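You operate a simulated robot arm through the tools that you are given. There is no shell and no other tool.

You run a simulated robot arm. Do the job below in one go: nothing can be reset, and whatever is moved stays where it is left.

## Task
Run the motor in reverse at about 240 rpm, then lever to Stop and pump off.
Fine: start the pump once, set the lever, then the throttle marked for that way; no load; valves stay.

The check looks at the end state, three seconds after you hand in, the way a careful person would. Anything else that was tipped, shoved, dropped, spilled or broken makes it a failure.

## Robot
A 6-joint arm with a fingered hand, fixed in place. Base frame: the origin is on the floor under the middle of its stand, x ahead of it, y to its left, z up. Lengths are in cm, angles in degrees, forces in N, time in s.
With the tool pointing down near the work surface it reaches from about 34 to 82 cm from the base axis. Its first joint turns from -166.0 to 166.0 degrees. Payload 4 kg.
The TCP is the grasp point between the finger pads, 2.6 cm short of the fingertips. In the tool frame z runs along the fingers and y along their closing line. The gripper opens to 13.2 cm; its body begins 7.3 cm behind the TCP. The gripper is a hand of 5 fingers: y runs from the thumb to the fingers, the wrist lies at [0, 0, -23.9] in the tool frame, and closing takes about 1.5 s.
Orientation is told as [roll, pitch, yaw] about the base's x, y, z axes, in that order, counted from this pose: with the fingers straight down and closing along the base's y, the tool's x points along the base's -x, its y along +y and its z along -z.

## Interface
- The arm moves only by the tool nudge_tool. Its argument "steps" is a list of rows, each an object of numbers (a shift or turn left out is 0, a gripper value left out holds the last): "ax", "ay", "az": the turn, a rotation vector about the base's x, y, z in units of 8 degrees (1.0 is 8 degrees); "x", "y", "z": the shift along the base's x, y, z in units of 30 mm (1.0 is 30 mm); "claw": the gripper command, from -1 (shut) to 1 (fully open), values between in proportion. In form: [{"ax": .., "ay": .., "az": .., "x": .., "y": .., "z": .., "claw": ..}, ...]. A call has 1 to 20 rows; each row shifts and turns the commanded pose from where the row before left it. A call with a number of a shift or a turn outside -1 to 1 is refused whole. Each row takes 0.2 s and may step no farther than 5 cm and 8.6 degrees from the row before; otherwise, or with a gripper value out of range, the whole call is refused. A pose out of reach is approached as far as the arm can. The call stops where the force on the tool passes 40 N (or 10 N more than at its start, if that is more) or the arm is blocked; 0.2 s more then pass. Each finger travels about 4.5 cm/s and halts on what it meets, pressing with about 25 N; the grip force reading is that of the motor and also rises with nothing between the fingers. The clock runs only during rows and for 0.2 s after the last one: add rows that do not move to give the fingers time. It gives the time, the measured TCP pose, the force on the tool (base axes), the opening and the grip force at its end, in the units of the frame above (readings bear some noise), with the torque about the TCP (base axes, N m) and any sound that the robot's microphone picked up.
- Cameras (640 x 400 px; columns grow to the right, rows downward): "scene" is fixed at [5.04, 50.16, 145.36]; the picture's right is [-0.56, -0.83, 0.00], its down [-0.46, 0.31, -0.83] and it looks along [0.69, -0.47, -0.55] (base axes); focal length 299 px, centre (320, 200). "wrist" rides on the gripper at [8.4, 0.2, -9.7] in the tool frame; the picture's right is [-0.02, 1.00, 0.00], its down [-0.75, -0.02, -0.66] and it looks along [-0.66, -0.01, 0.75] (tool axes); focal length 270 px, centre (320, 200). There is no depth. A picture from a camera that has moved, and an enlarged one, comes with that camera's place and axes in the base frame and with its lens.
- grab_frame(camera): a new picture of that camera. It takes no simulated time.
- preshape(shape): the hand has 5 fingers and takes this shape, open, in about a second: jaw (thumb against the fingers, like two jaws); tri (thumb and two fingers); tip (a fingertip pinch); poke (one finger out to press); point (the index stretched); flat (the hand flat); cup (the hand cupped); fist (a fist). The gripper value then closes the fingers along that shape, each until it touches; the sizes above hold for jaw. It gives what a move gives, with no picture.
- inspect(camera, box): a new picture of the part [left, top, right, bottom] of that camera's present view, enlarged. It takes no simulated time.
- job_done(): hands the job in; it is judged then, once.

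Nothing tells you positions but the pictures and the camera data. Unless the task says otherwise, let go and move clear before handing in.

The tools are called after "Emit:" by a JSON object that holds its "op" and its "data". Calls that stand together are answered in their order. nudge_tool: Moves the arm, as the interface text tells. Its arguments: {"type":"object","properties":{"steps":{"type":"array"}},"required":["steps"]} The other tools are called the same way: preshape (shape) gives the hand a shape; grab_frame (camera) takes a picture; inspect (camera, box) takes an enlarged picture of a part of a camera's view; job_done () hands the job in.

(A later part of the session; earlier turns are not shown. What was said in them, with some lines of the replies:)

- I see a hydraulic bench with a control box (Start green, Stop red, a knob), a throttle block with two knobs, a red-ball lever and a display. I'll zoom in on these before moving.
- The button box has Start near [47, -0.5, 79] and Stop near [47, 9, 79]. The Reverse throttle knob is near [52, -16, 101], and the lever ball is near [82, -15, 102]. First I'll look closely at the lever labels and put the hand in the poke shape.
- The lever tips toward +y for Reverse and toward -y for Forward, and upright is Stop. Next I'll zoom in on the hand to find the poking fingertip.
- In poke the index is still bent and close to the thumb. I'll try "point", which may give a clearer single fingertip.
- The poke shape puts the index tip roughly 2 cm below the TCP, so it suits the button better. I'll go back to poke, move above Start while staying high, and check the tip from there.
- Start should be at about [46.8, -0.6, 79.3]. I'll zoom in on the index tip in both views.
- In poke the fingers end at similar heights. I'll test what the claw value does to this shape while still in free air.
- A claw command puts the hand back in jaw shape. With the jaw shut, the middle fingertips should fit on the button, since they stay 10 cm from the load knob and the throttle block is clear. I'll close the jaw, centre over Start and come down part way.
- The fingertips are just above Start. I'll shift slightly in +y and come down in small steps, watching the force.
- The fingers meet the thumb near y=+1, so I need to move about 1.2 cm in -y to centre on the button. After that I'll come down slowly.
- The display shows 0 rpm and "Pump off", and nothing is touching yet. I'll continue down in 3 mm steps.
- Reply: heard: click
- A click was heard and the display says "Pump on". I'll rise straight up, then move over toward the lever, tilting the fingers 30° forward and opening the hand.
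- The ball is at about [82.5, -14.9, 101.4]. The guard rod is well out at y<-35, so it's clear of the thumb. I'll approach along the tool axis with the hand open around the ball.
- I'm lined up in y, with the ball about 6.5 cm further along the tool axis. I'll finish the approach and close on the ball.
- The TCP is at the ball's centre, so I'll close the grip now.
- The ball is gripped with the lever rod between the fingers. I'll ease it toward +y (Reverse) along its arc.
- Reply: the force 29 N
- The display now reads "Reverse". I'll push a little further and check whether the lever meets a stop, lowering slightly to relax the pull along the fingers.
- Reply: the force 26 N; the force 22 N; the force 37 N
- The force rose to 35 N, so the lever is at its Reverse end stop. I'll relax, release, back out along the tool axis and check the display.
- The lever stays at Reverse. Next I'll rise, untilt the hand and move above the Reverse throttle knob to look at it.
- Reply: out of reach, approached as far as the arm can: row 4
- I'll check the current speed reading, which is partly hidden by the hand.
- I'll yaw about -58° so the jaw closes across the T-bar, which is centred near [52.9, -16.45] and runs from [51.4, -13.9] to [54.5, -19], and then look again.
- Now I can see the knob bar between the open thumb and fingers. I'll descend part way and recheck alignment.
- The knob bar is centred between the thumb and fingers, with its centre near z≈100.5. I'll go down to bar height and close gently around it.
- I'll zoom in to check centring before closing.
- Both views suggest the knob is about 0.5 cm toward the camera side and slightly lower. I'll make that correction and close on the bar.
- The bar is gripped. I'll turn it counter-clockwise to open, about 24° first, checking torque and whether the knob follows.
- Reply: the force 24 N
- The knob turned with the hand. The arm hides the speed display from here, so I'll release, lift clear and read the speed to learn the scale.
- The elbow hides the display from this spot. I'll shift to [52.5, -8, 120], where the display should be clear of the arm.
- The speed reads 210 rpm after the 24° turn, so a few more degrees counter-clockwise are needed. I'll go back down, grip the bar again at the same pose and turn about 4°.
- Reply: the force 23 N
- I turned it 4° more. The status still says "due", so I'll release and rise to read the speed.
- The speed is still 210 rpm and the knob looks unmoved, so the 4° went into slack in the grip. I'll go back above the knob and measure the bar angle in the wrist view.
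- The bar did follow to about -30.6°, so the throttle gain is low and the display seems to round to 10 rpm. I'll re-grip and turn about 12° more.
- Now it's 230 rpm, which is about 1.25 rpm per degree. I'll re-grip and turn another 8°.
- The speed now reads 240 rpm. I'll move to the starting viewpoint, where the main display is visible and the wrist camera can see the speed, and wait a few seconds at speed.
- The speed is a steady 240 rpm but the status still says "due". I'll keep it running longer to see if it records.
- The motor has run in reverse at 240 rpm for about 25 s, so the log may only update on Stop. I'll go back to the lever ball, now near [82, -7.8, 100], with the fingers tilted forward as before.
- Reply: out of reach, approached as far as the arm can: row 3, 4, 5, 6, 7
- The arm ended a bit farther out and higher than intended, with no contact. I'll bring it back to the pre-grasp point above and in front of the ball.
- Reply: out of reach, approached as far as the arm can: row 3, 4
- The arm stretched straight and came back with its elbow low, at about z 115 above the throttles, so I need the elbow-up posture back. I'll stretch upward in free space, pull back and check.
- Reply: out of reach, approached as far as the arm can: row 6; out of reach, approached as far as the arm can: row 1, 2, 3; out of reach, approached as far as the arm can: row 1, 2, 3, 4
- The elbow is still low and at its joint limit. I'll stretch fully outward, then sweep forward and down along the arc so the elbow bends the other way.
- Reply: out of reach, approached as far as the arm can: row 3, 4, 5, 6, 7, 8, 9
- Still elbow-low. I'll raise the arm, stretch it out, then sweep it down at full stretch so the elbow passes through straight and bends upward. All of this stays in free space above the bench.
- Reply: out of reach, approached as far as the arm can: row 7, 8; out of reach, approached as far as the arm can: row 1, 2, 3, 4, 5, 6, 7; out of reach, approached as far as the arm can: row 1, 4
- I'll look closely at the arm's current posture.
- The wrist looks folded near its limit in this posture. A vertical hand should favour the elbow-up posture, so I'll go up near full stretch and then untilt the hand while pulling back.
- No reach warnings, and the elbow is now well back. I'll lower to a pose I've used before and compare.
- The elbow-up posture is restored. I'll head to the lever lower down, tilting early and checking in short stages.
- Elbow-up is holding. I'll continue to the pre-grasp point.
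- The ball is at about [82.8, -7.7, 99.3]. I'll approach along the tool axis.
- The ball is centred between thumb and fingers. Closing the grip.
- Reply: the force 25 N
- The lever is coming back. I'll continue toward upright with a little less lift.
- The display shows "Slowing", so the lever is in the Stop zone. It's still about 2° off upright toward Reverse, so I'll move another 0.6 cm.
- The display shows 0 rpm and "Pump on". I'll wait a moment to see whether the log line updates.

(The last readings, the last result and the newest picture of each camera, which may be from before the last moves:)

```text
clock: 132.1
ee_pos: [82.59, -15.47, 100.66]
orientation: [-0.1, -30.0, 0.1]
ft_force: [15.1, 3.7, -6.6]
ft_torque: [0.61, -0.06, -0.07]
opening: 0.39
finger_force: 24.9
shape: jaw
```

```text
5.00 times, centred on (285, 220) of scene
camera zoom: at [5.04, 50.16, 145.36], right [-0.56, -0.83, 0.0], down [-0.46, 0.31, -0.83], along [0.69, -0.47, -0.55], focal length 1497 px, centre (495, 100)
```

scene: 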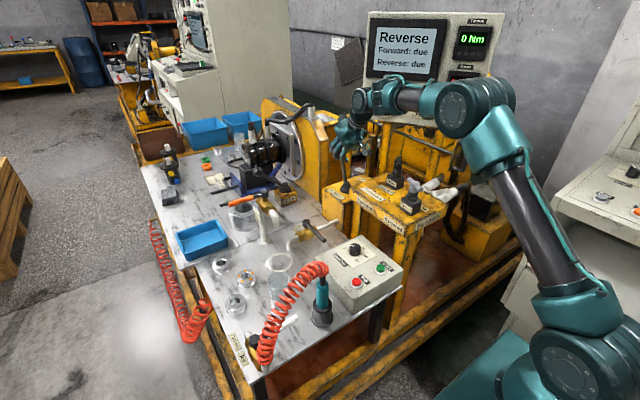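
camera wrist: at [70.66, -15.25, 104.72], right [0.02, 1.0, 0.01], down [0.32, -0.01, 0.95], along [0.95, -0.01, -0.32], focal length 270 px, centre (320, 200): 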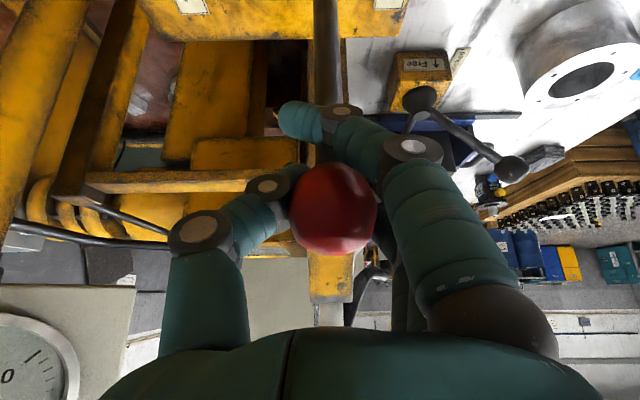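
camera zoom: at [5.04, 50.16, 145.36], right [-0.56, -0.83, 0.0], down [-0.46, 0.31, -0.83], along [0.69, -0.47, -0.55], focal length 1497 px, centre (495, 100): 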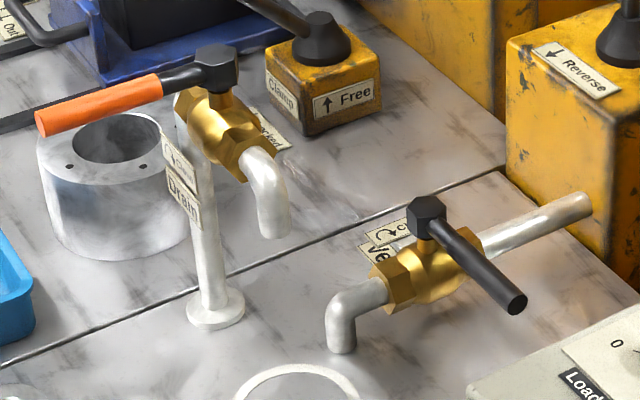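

The valves and clamp are untouched and the load is at 0. The lever looks upright with the motor at 0 rpm, so I'll release it, back out along the tool axis and compare with its starting position.

Emit:
{"op": "nudge_tool", "data": {"steps": [{"claw": 1}, {}, {}, {}, {}, {}, {}, {}]}}

Emit:
{"op": "grab_frame", "data": {"camera": "wrist"}}

Emit:
{"op": "nudge_tool", "data": {"steps": [{"x": -0.5, "z": 0.87}, {"x": -0.5, "z": 0.87}, {"x": -0.5, "z": 0.87}, {"x": -0.5, "z": 0.87}, {"x": -0.6, "z": 0.6}, {}]}}

Emit:
{"op": "inspect", "data": {"camera": "scene", "box": [320, 130, 480, 230]}}

Emit:
{"op": "inspect", "data": {"camera": "scene", "box": [350, 0, 510, 130]}}

```text
clock: 133.9
ee_pos: [82.69, -15.31, 100.73]
orientation: [-0.1, -30.0, 0.2]
ft_force: [-0.5, 0.9, 0.3]
ft_torque: [0.01, 0.03, -0.04]
opening: 12.6
finger_force: 0.1
shape: jaw
```

```text
taken
camera wrist: at [70.61, -15.25, 104.74], right [0.02, 1.0, 0.01], down [0.32, -0.01, 0.95], along [0.95, -0.01, -0.32], focal length 270 px, centre (320, 200)
```

wrist: 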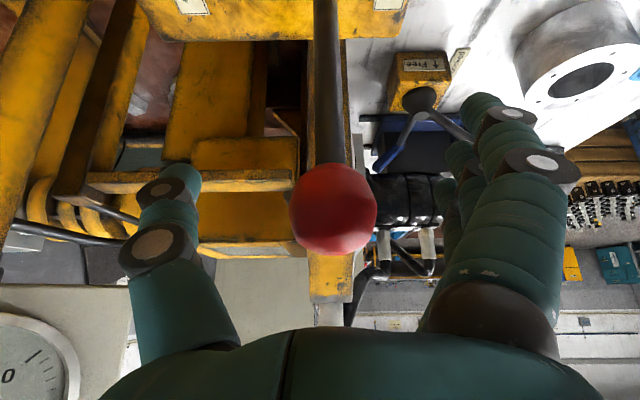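

```text
clock: 135.3
ee_pos: [75.04, -15.43, 113.09]
orientation: [-0.1, -30.0, 0.0]
ft_force: [-0.6, -0.5, -0.3]
ft_torque: [0.02, 0.05, 0.01]
opening: 12.6
finger_force: 0.0
shape: jaw
```

```text
4.00 times, centred on (400, 180) of scene
camera zoom: at [5.04, 50.16, 145.36], right [-0.56, -0.83, 0.0], down [-0.46, 0.31, -0.83], along [0.69, -0.47, -0.55], focal length 1198 px, centre (0, 280)
```

zoom: 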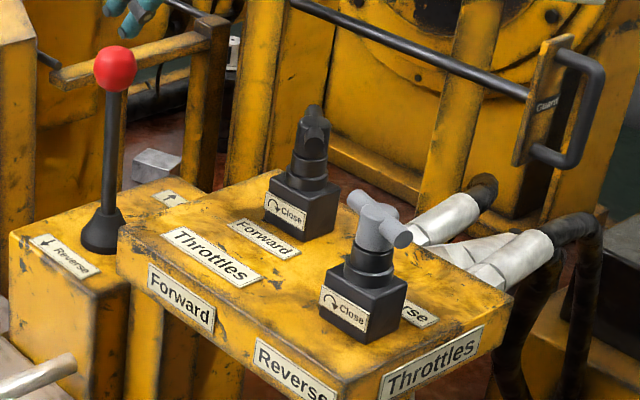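

```text
3.08 times, centred on (430, 65) of scene
camera zoom: at [5.04, 50.16, 145.36], right [-0.56, -0.83, 0.0], down [-0.46, 0.31, -0.83], along [0.69, -0.47, -0.55], focal length 921 px, centre (-18, 615)
```

zoom: 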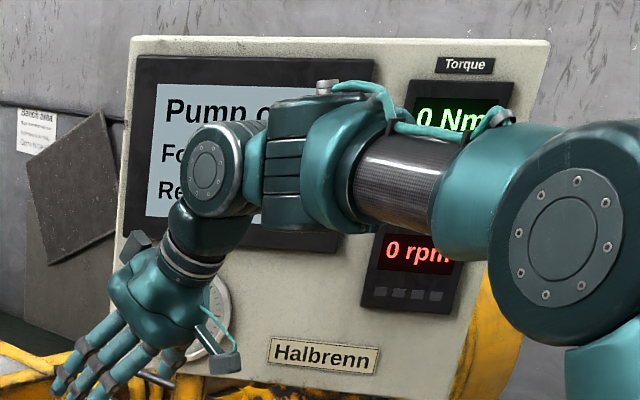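

The lever is upright again, within 2 px of its original position, and the speed is 0 rpm. Next I'll back away along the earlier safe path, untilt the hand, close the fingers and move above the red Stop button.

Emit:
{"op": "nudge_tool", "data": {"steps": [{"x": -0.8, "y": 0.43, "z": 0.08}, {"x": -0.8, "y": 0.43, "z": 0.08}, {"x": -0.8, "y": 0.43, "z": 0.08}, {"x": -0.8, "y": 0.43, "z": 0.08}, {"x": -0.8, "y": 0.43, "z": 0.08}]}}

Emit:
{"op": "nudge_tool", "data": {"steps": [{"x": -0.8, "ay": 0.8}, {"x": -0.8, "ay": 0.75}, {"x": -0.8, "ay": 0.75}, {"x": -0.7, "ay": 0.75}, {"x": -0.5, "ay": 0.7}, {"y": 0.9, "x": -0.2, "claw": -1}, {"y": 0.95, "x": -0.2}, {"y": 1, "x": -0.2}, {"y": 1, "x": -0.2}, {"y": 1, "x": -0.2}, {"y": 1, "x": -0.2}, {}]}}

Emit:
{"op": "grab_frame", "data": {"camera": "scene"}}

Emit:
{"op": "grab_frame", "data": {"camera": "wrist"}}

```text
clock: 136.5
ee_pos: [62.86, -8.93, 114.18]
orientation: [-0.1, -30.0, 0.2]
ft_force: [1.0, -0.6, 0.8]
ft_torque: [0.01, 0.03, -0.01]
opening: 12.62
finger_force: 0.0
shape: jaw
```

```text
clock: 139.1
ee_pos: [48.5, 8.76, 114.08]
orientation: [0.0, -0.1, 0.1]
ft_force: [-0.5, 1.0, -0.6]
ft_torque: [0.0, -0.01, 0.0]
opening: 0.0
finger_force: 1.1
shape: jaw
```

```text
taken
```

scene: 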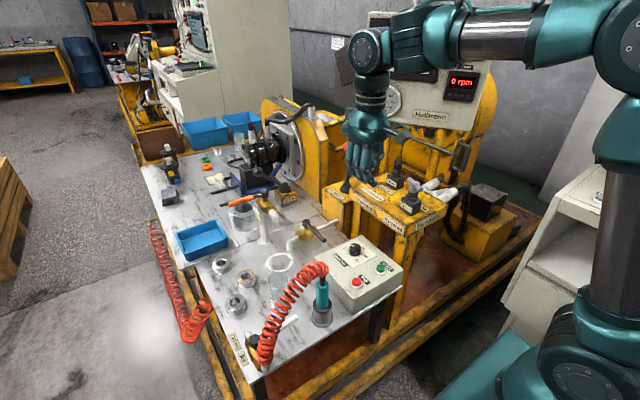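

```text
taken
camera wrist: at [40.0, 8.88, 123.61], right [0.02, 1.0, 0.0], down [0.75, -0.01, 0.66], along [0.66, -0.01, -0.75], focal length 270 px, centre (320, 200)
```

wrist: 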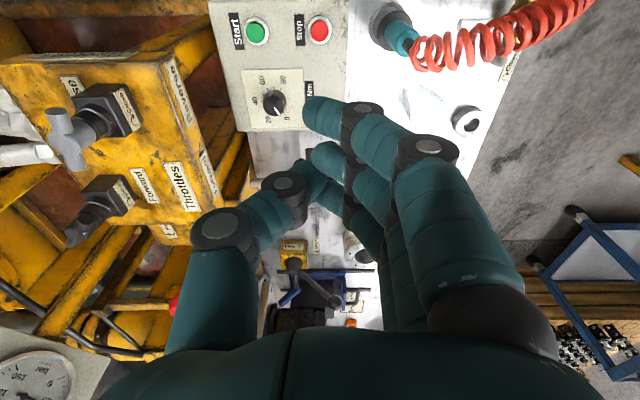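

Stop is confirmed at about [47.1, 8.7, 79.2]. I'll centre over it and descend with the fingers closed.

Emit:
{"op": "nudge_tool", "data": {"steps": [{"x": -0.48, "y": 0.08}, {"z": -1}, {"z": -1}, {"z": -1}, {"z": -1}, {"z": -1}, {"z": -1}, {"z": -1}, {"z": -1}, {"z": -1}, {"z": -0.9}, {}]}}

Emit:
{"op": "inspect", "data": {"camera": "scene", "box": [310, 190, 430, 300]}}

Emit:
{"op": "grab_frame", "data": {"camera": "wrist"}}

```text
clock: 141.7
ee_pos: [47.14, 8.65, 84.4]
orientation: [0.0, 0.0, 0.1]
ft_force: [0.3, 0.4, -0.5]
ft_torque: [0.03, -0.03, -0.01]
opening: 0.0
finger_force: 24.4
shape: jaw
```

```text
3.64 times, centred on (370, 245) of scene
camera zoom: at [5.04, 50.16, 145.36], right [-0.56, -0.83, 0.0], down [-0.46, 0.31, -0.83], along [0.69, -0.47, -0.55], focal length 1089 px, centre (138, 36)
```

zoom: 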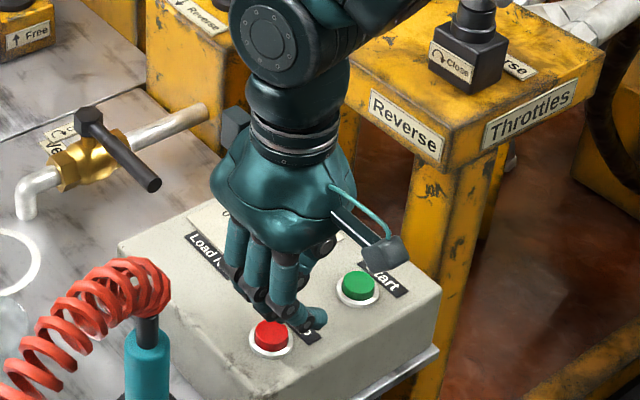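

```text
taken
camera wrist: at [38.67, 8.87, 93.99], right [0.02, 1.0, 0.0], down [0.75, -0.01, 0.66], along [0.66, -0.01, -0.75], focal length 270 px, centre (320, 200)
```

wrist: 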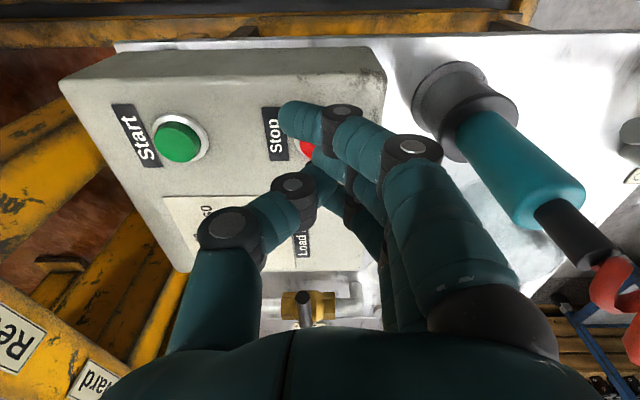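

The fingers are over Stop and clear of the air tool. A small +y correction, then I'll press down slowly.

Emit:
{"op": "nudge_tool", "data": {"steps": [{"y": 0.13}, {"z": -0.3}, {"z": -0.25}, {"z": -0.1}, {"z": -0.1}]}}

Emit:
{"op": "inspect", "data": {"camera": "scene", "box": [330, 230, 410, 300]}}

Emit:
{"op": "inspect", "data": {"camera": "scene", "box": [350, 0, 510, 130]}}

```text
clock: 142.9
ee_pos: [47.05, 9.43, 82.23]
orientation: [-0.1, -0.1, 0.1]
ft_force: [-0.8, -0.4, 0.2]
ft_torque: [0.03, -0.01, 0.0]
opening: 0.0
finger_force: 24.6
shape: jaw
```

```text
5.71 times, centred on (370, 265) of scene
camera zoom: at [5.04, 50.16, 145.36], right [-0.56, -0.83, 0.0], down [-0.46, 0.31, -0.83], along [0.69, -0.47, -0.55], focal length 1711 px, centre (34, -171)
```

zoom: 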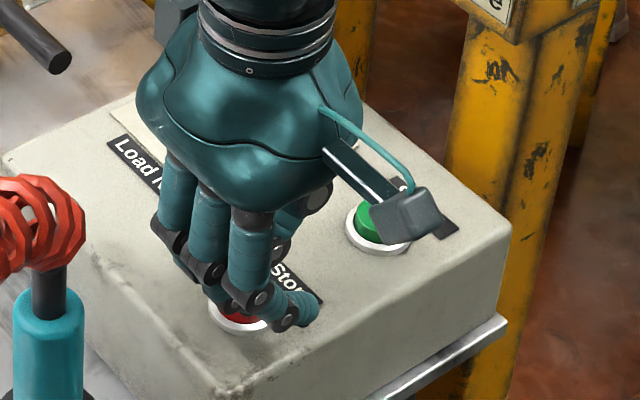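

```text
3.08 times, centred on (430, 65) of scene
camera zoom: at [5.04, 50.16, 145.36], right [-0.56, -0.83, 0.0], down [-0.46, 0.31, -0.83], along [0.69, -0.47, -0.55], focal length 921 px, centre (-18, 615)
```

zoom: 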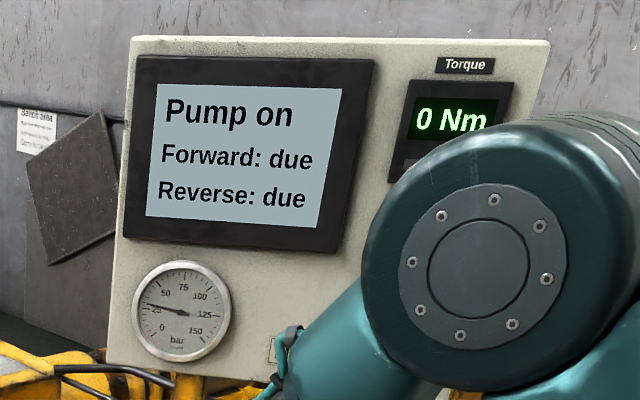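

Emit:
{"op": "nudge_tool", "data": {"steps": [{"z": -0.1}, {"z": -0.1}, {"z": -0.1}]}}

Emit:
{"op": "inspect", "data": {"camera": "scene", "box": [350, 0, 510, 130]}}

Emit:
{"op": "inspect", "data": {"camera": "scene", "box": [330, 230, 410, 300]}}

```text
clock: 143.7
ee_pos: [47.17, 9.26, 81.18]
orientation: [0.0, -0.1, 0.1]
ft_force: [-1.6, 2.3, 6.1]
ft_torque: [0.07, 0.03, 0.04]
opening: 0.01
finger_force: 25.5
shape: jaw
heard: click
```

```text
3.08 times, centred on (430, 65) of scene
camera zoom: at [5.04, 50.16, 145.36], right [-0.56, -0.83, 0.0], down [-0.46, 0.31, -0.83], along [0.69, -0.47, -0.55], focal length 921 px, centre (-18, 615)
```

zoom: 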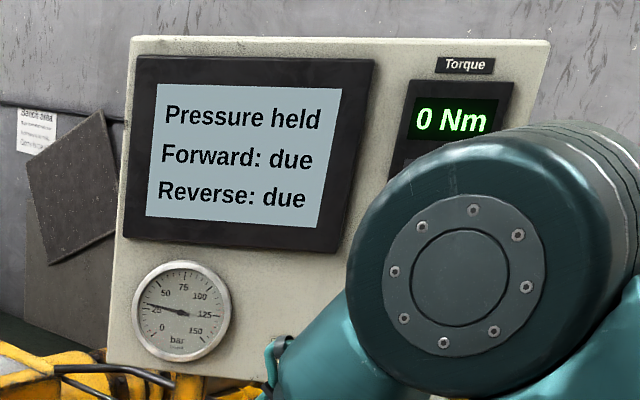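

```text
5.71 times, centred on (370, 265) of scene
camera zoom: at [5.04, 50.16, 145.36], right [-0.56, -0.83, 0.0], down [-0.46, 0.31, -0.83], along [0.69, -0.47, -0.55], focal length 1711 px, centre (34, -171)
```

zoom: 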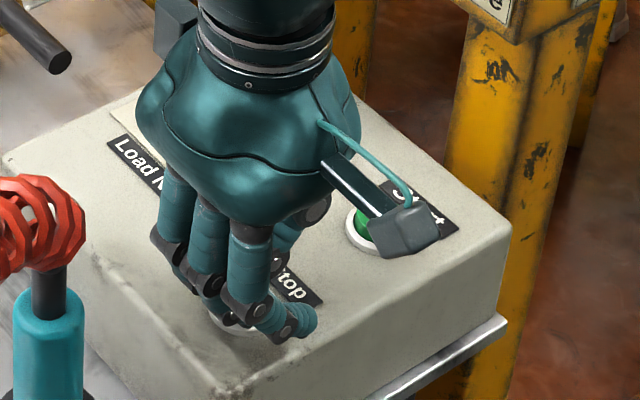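

A click was heard and the display now shows "Pressure held": the pump is off and the vent valve is left alone as told. I'll lift straight clear and check the final state.

Emit:
{"op": "nudge_tool", "data": {"steps": [{"z": 0.3}, {"z": 1}, {"z": 1}, {"z": 1}, {"z": 1}, {"z": 1}, {"z": 1}, {"z": 1}, {"z": 1}, {"z": 1}, {"z": 1}, {"z": 1}, {}, {}]}}

Emit:
{"op": "grab_frame", "data": {"camera": "scene"}}

Emit:
{"op": "inspect", "data": {"camera": "scene", "box": [350, 0, 510, 130]}}

Emit:
{"op": "inspect", "data": {"camera": "scene", "box": [300, 220, 420, 320]}}

Emit:
{"op": "grab_frame", "data": {"camera": "wrist"}}

```text
clock: 146.7
ee_pos: [47.23, 9.41, 115.26]
orientation: [-0.1, -0.1, 0.1]
ft_force: [-0.2, 0.5, -0.3]
ft_torque: [-0.02, 0.0, -0.01]
opening: 0.0
finger_force: 25.2
shape: jaw
```

```text
taken
```

scene: 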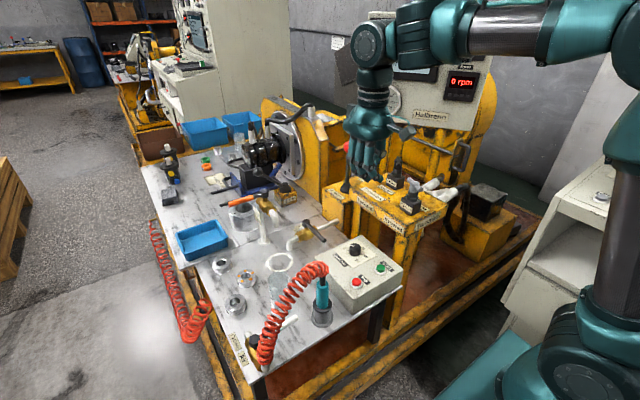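

```text
3.08 times, centred on (430, 65) of scene
camera zoom: at [5.04, 50.16, 145.36], right [-0.56, -0.83, 0.0], down [-0.46, 0.31, -0.83], along [0.69, -0.47, -0.55], focal length 921 px, centre (-18, 615)
```

zoom: 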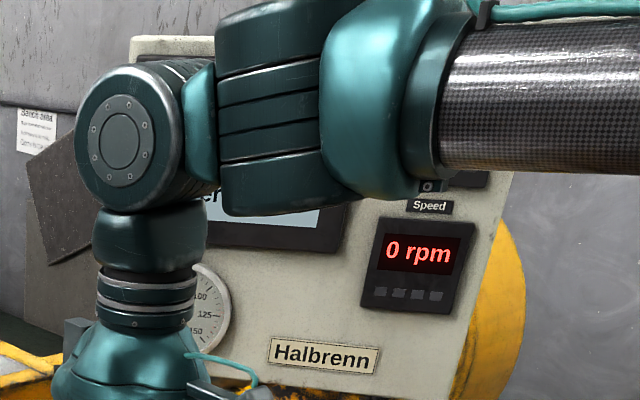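

```text
4.00 times, centred on (360, 270) of scene
camera zoom: at [5.04, 50.16, 145.36], right [-0.56, -0.83, 0.0], down [-0.46, 0.31, -0.83], along [0.69, -0.47, -0.55], focal length 1198 px, centre (160, -80)
```

zoom: 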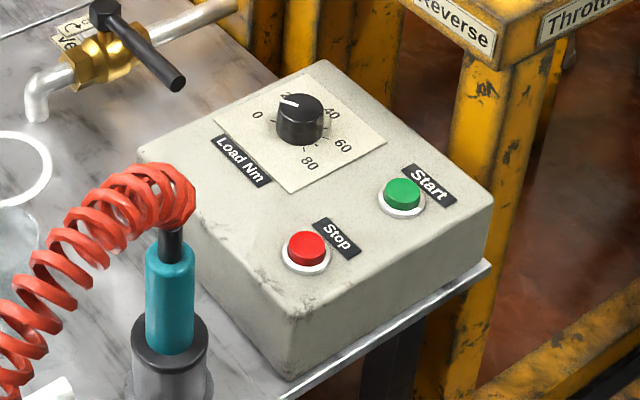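

```text
taken
camera wrist: at [38.73, 9.51, 124.8], right [0.02, 1.0, 0.0], down [0.75, -0.01, 0.66], along [0.66, -0.01, -0.75], focal length 270 px, centre (320, 200)
```

wrist: 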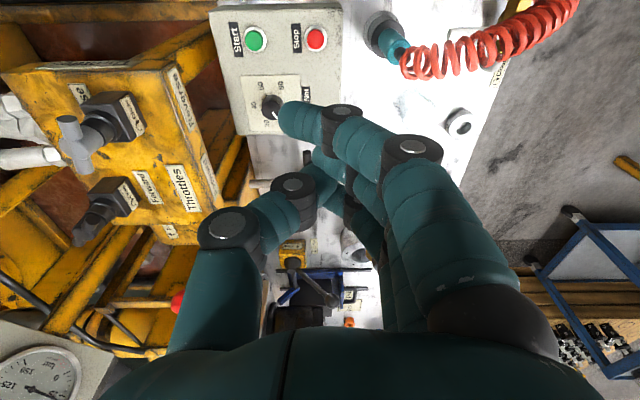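

The controls look right. I'll move to the start pose, where the main display is visible, for a last check.

Emit:
{"op": "nudge_tool", "data": {"steps": [{"y": -1, "x": -0.12, "z": 0.5}, {"y": -1, "x": -0.12, "z": 0.5}, {"y": -1, "x": -0.12, "z": 0.5}, {"y": -1, "x": -0.12, "z": 0.5}, {"y": -1, "x": -0.12, "z": 0.5}, {"y": -1, "x": -0.12, "z": 0.5}, {"y": -1, "x": -0.12, "z": 0.5}, {"y": -0.9, "x": -0.12, "z": 0.5}, {"claw": 1}, {}, {}, {}, {}, {}, {}, {}]}}

Emit:
{"op": "inspect", "data": {"camera": "scene", "box": [350, 0, 510, 130]}}

Emit:
{"op": "inspect", "data": {"camera": "scene", "box": [320, 130, 480, 230]}}

Emit:
{"op": "grab_frame", "data": {"camera": "scene"}}

Emit:
{"op": "inspect", "data": {"camera": "wrist", "box": [0, 200, 160, 400]}}

```text
clock: 150.1
ee_pos: [44.44, -14.43, 127.39]
orientation: [0.0, 0.0, 0.1]
ft_force: [0.5, -0.5, 0.4]
ft_torque: [0.01, -0.01, -0.01]
opening: 12.61
finger_force: 0.0
shape: jaw
```

```text
3.08 times, centred on (430, 65) of scene
camera zoom: at [5.04, 50.16, 145.36], right [-0.56, -0.83, 0.0], down [-0.46, 0.31, -0.83], along [0.69, -0.47, -0.55], focal length 921 px, centre (-18, 615)
```

zoom: 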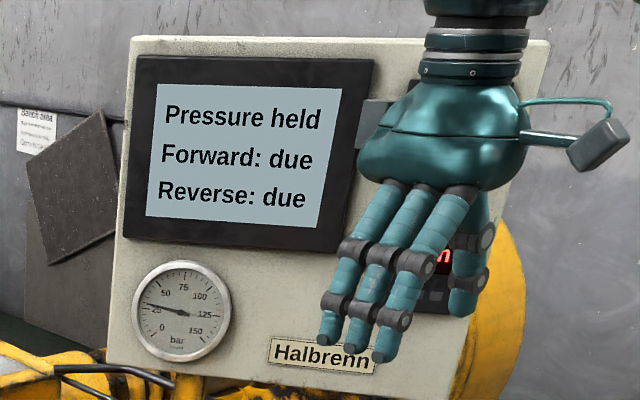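

```text
4.00 times, centred on (400, 180) of scene
camera zoom: at [5.04, 50.16, 145.36], right [-0.56, -0.83, 0.0], down [-0.46, 0.31, -0.83], along [0.69, -0.47, -0.55], focal length 1198 px, centre (0, 280)
```

zoom: 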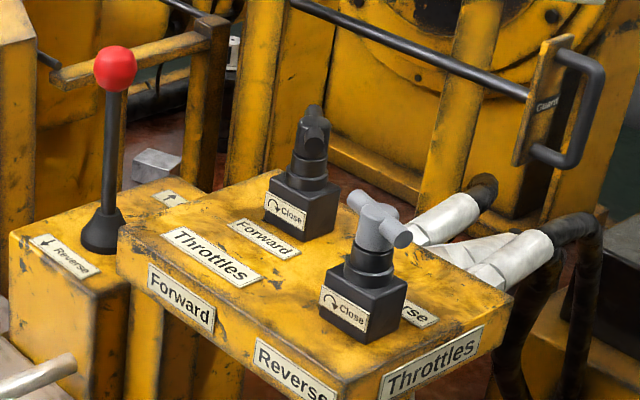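

```text
taken
```

scene: 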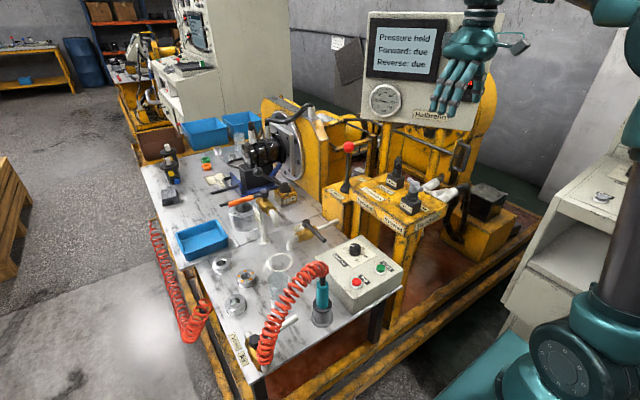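

```text
2.00 times, centred on (80, 300) of wrist
camera zoom: at [35.95, -14.3, 136.98], right [0.02, 1.0, 0.0], down [0.75, -0.01, 0.66], along [0.66, -0.01, -0.75], focal length 541 px, centre (800, 0)
```

zoom: 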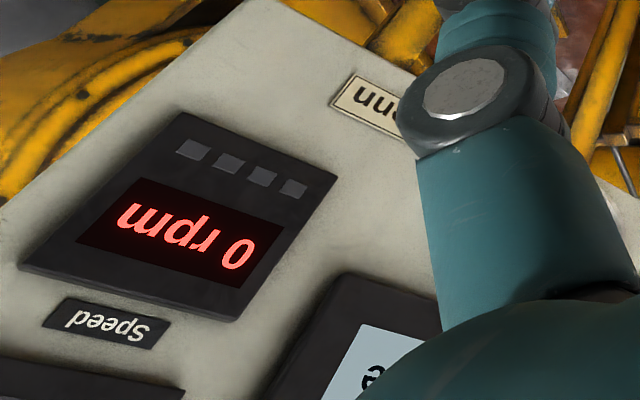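

The motor ran in reverse at a displayed 240 rpm. The lever is now upright at Stop, the pump is off and the speed reads 0 rpm. The load knob and valves weren't touched, nothing looks disturbed, and the hand is open and clear. The panel still says "Reverse: due" after the run, and I don't know what would clear it. Restarting the pump isn't allowed, so I'm handing in.

Emit:
{"op": "job_done", "data": {}}

```text
The job is handed in.
```

I ran the motor in reverse at a displayed 240 rpm for about 55 seconds, then set the lever to Stop and switched the pump off. One thing is unresolved: the panel still reads "Reverse: due", and I don't know what would clear it.

- **Run:** I started the pump once, set the lever to Reverse, then opened only the throttle marked Reverse. The speed display appears to round to 10 rpm, so the true speed was probably between 235 and 245 rpm.
- **Panel status:** "Reverse: due" did not change during the run, at Stop or after the pump went off. I didn't try again, because that would have meant starting the pump a second time.
- **End state:** The lever is upright at Stop and the speed reads 0 rpm. The display shows "Pressure held", because the valves were left alone as you asked. The Reverse throttle is still at its 240 rpm setting.
- **Rest of the bench:** The load knob is still at 0. I saw nothing knocked or moved, and the hand is open and clear of the bench.
- **Arm trouble:** On the way back to the lever, the arm stretched out straight and its elbow bent the wrong way above the throttles. I worked it back in free space, and the force readings showed no contact.
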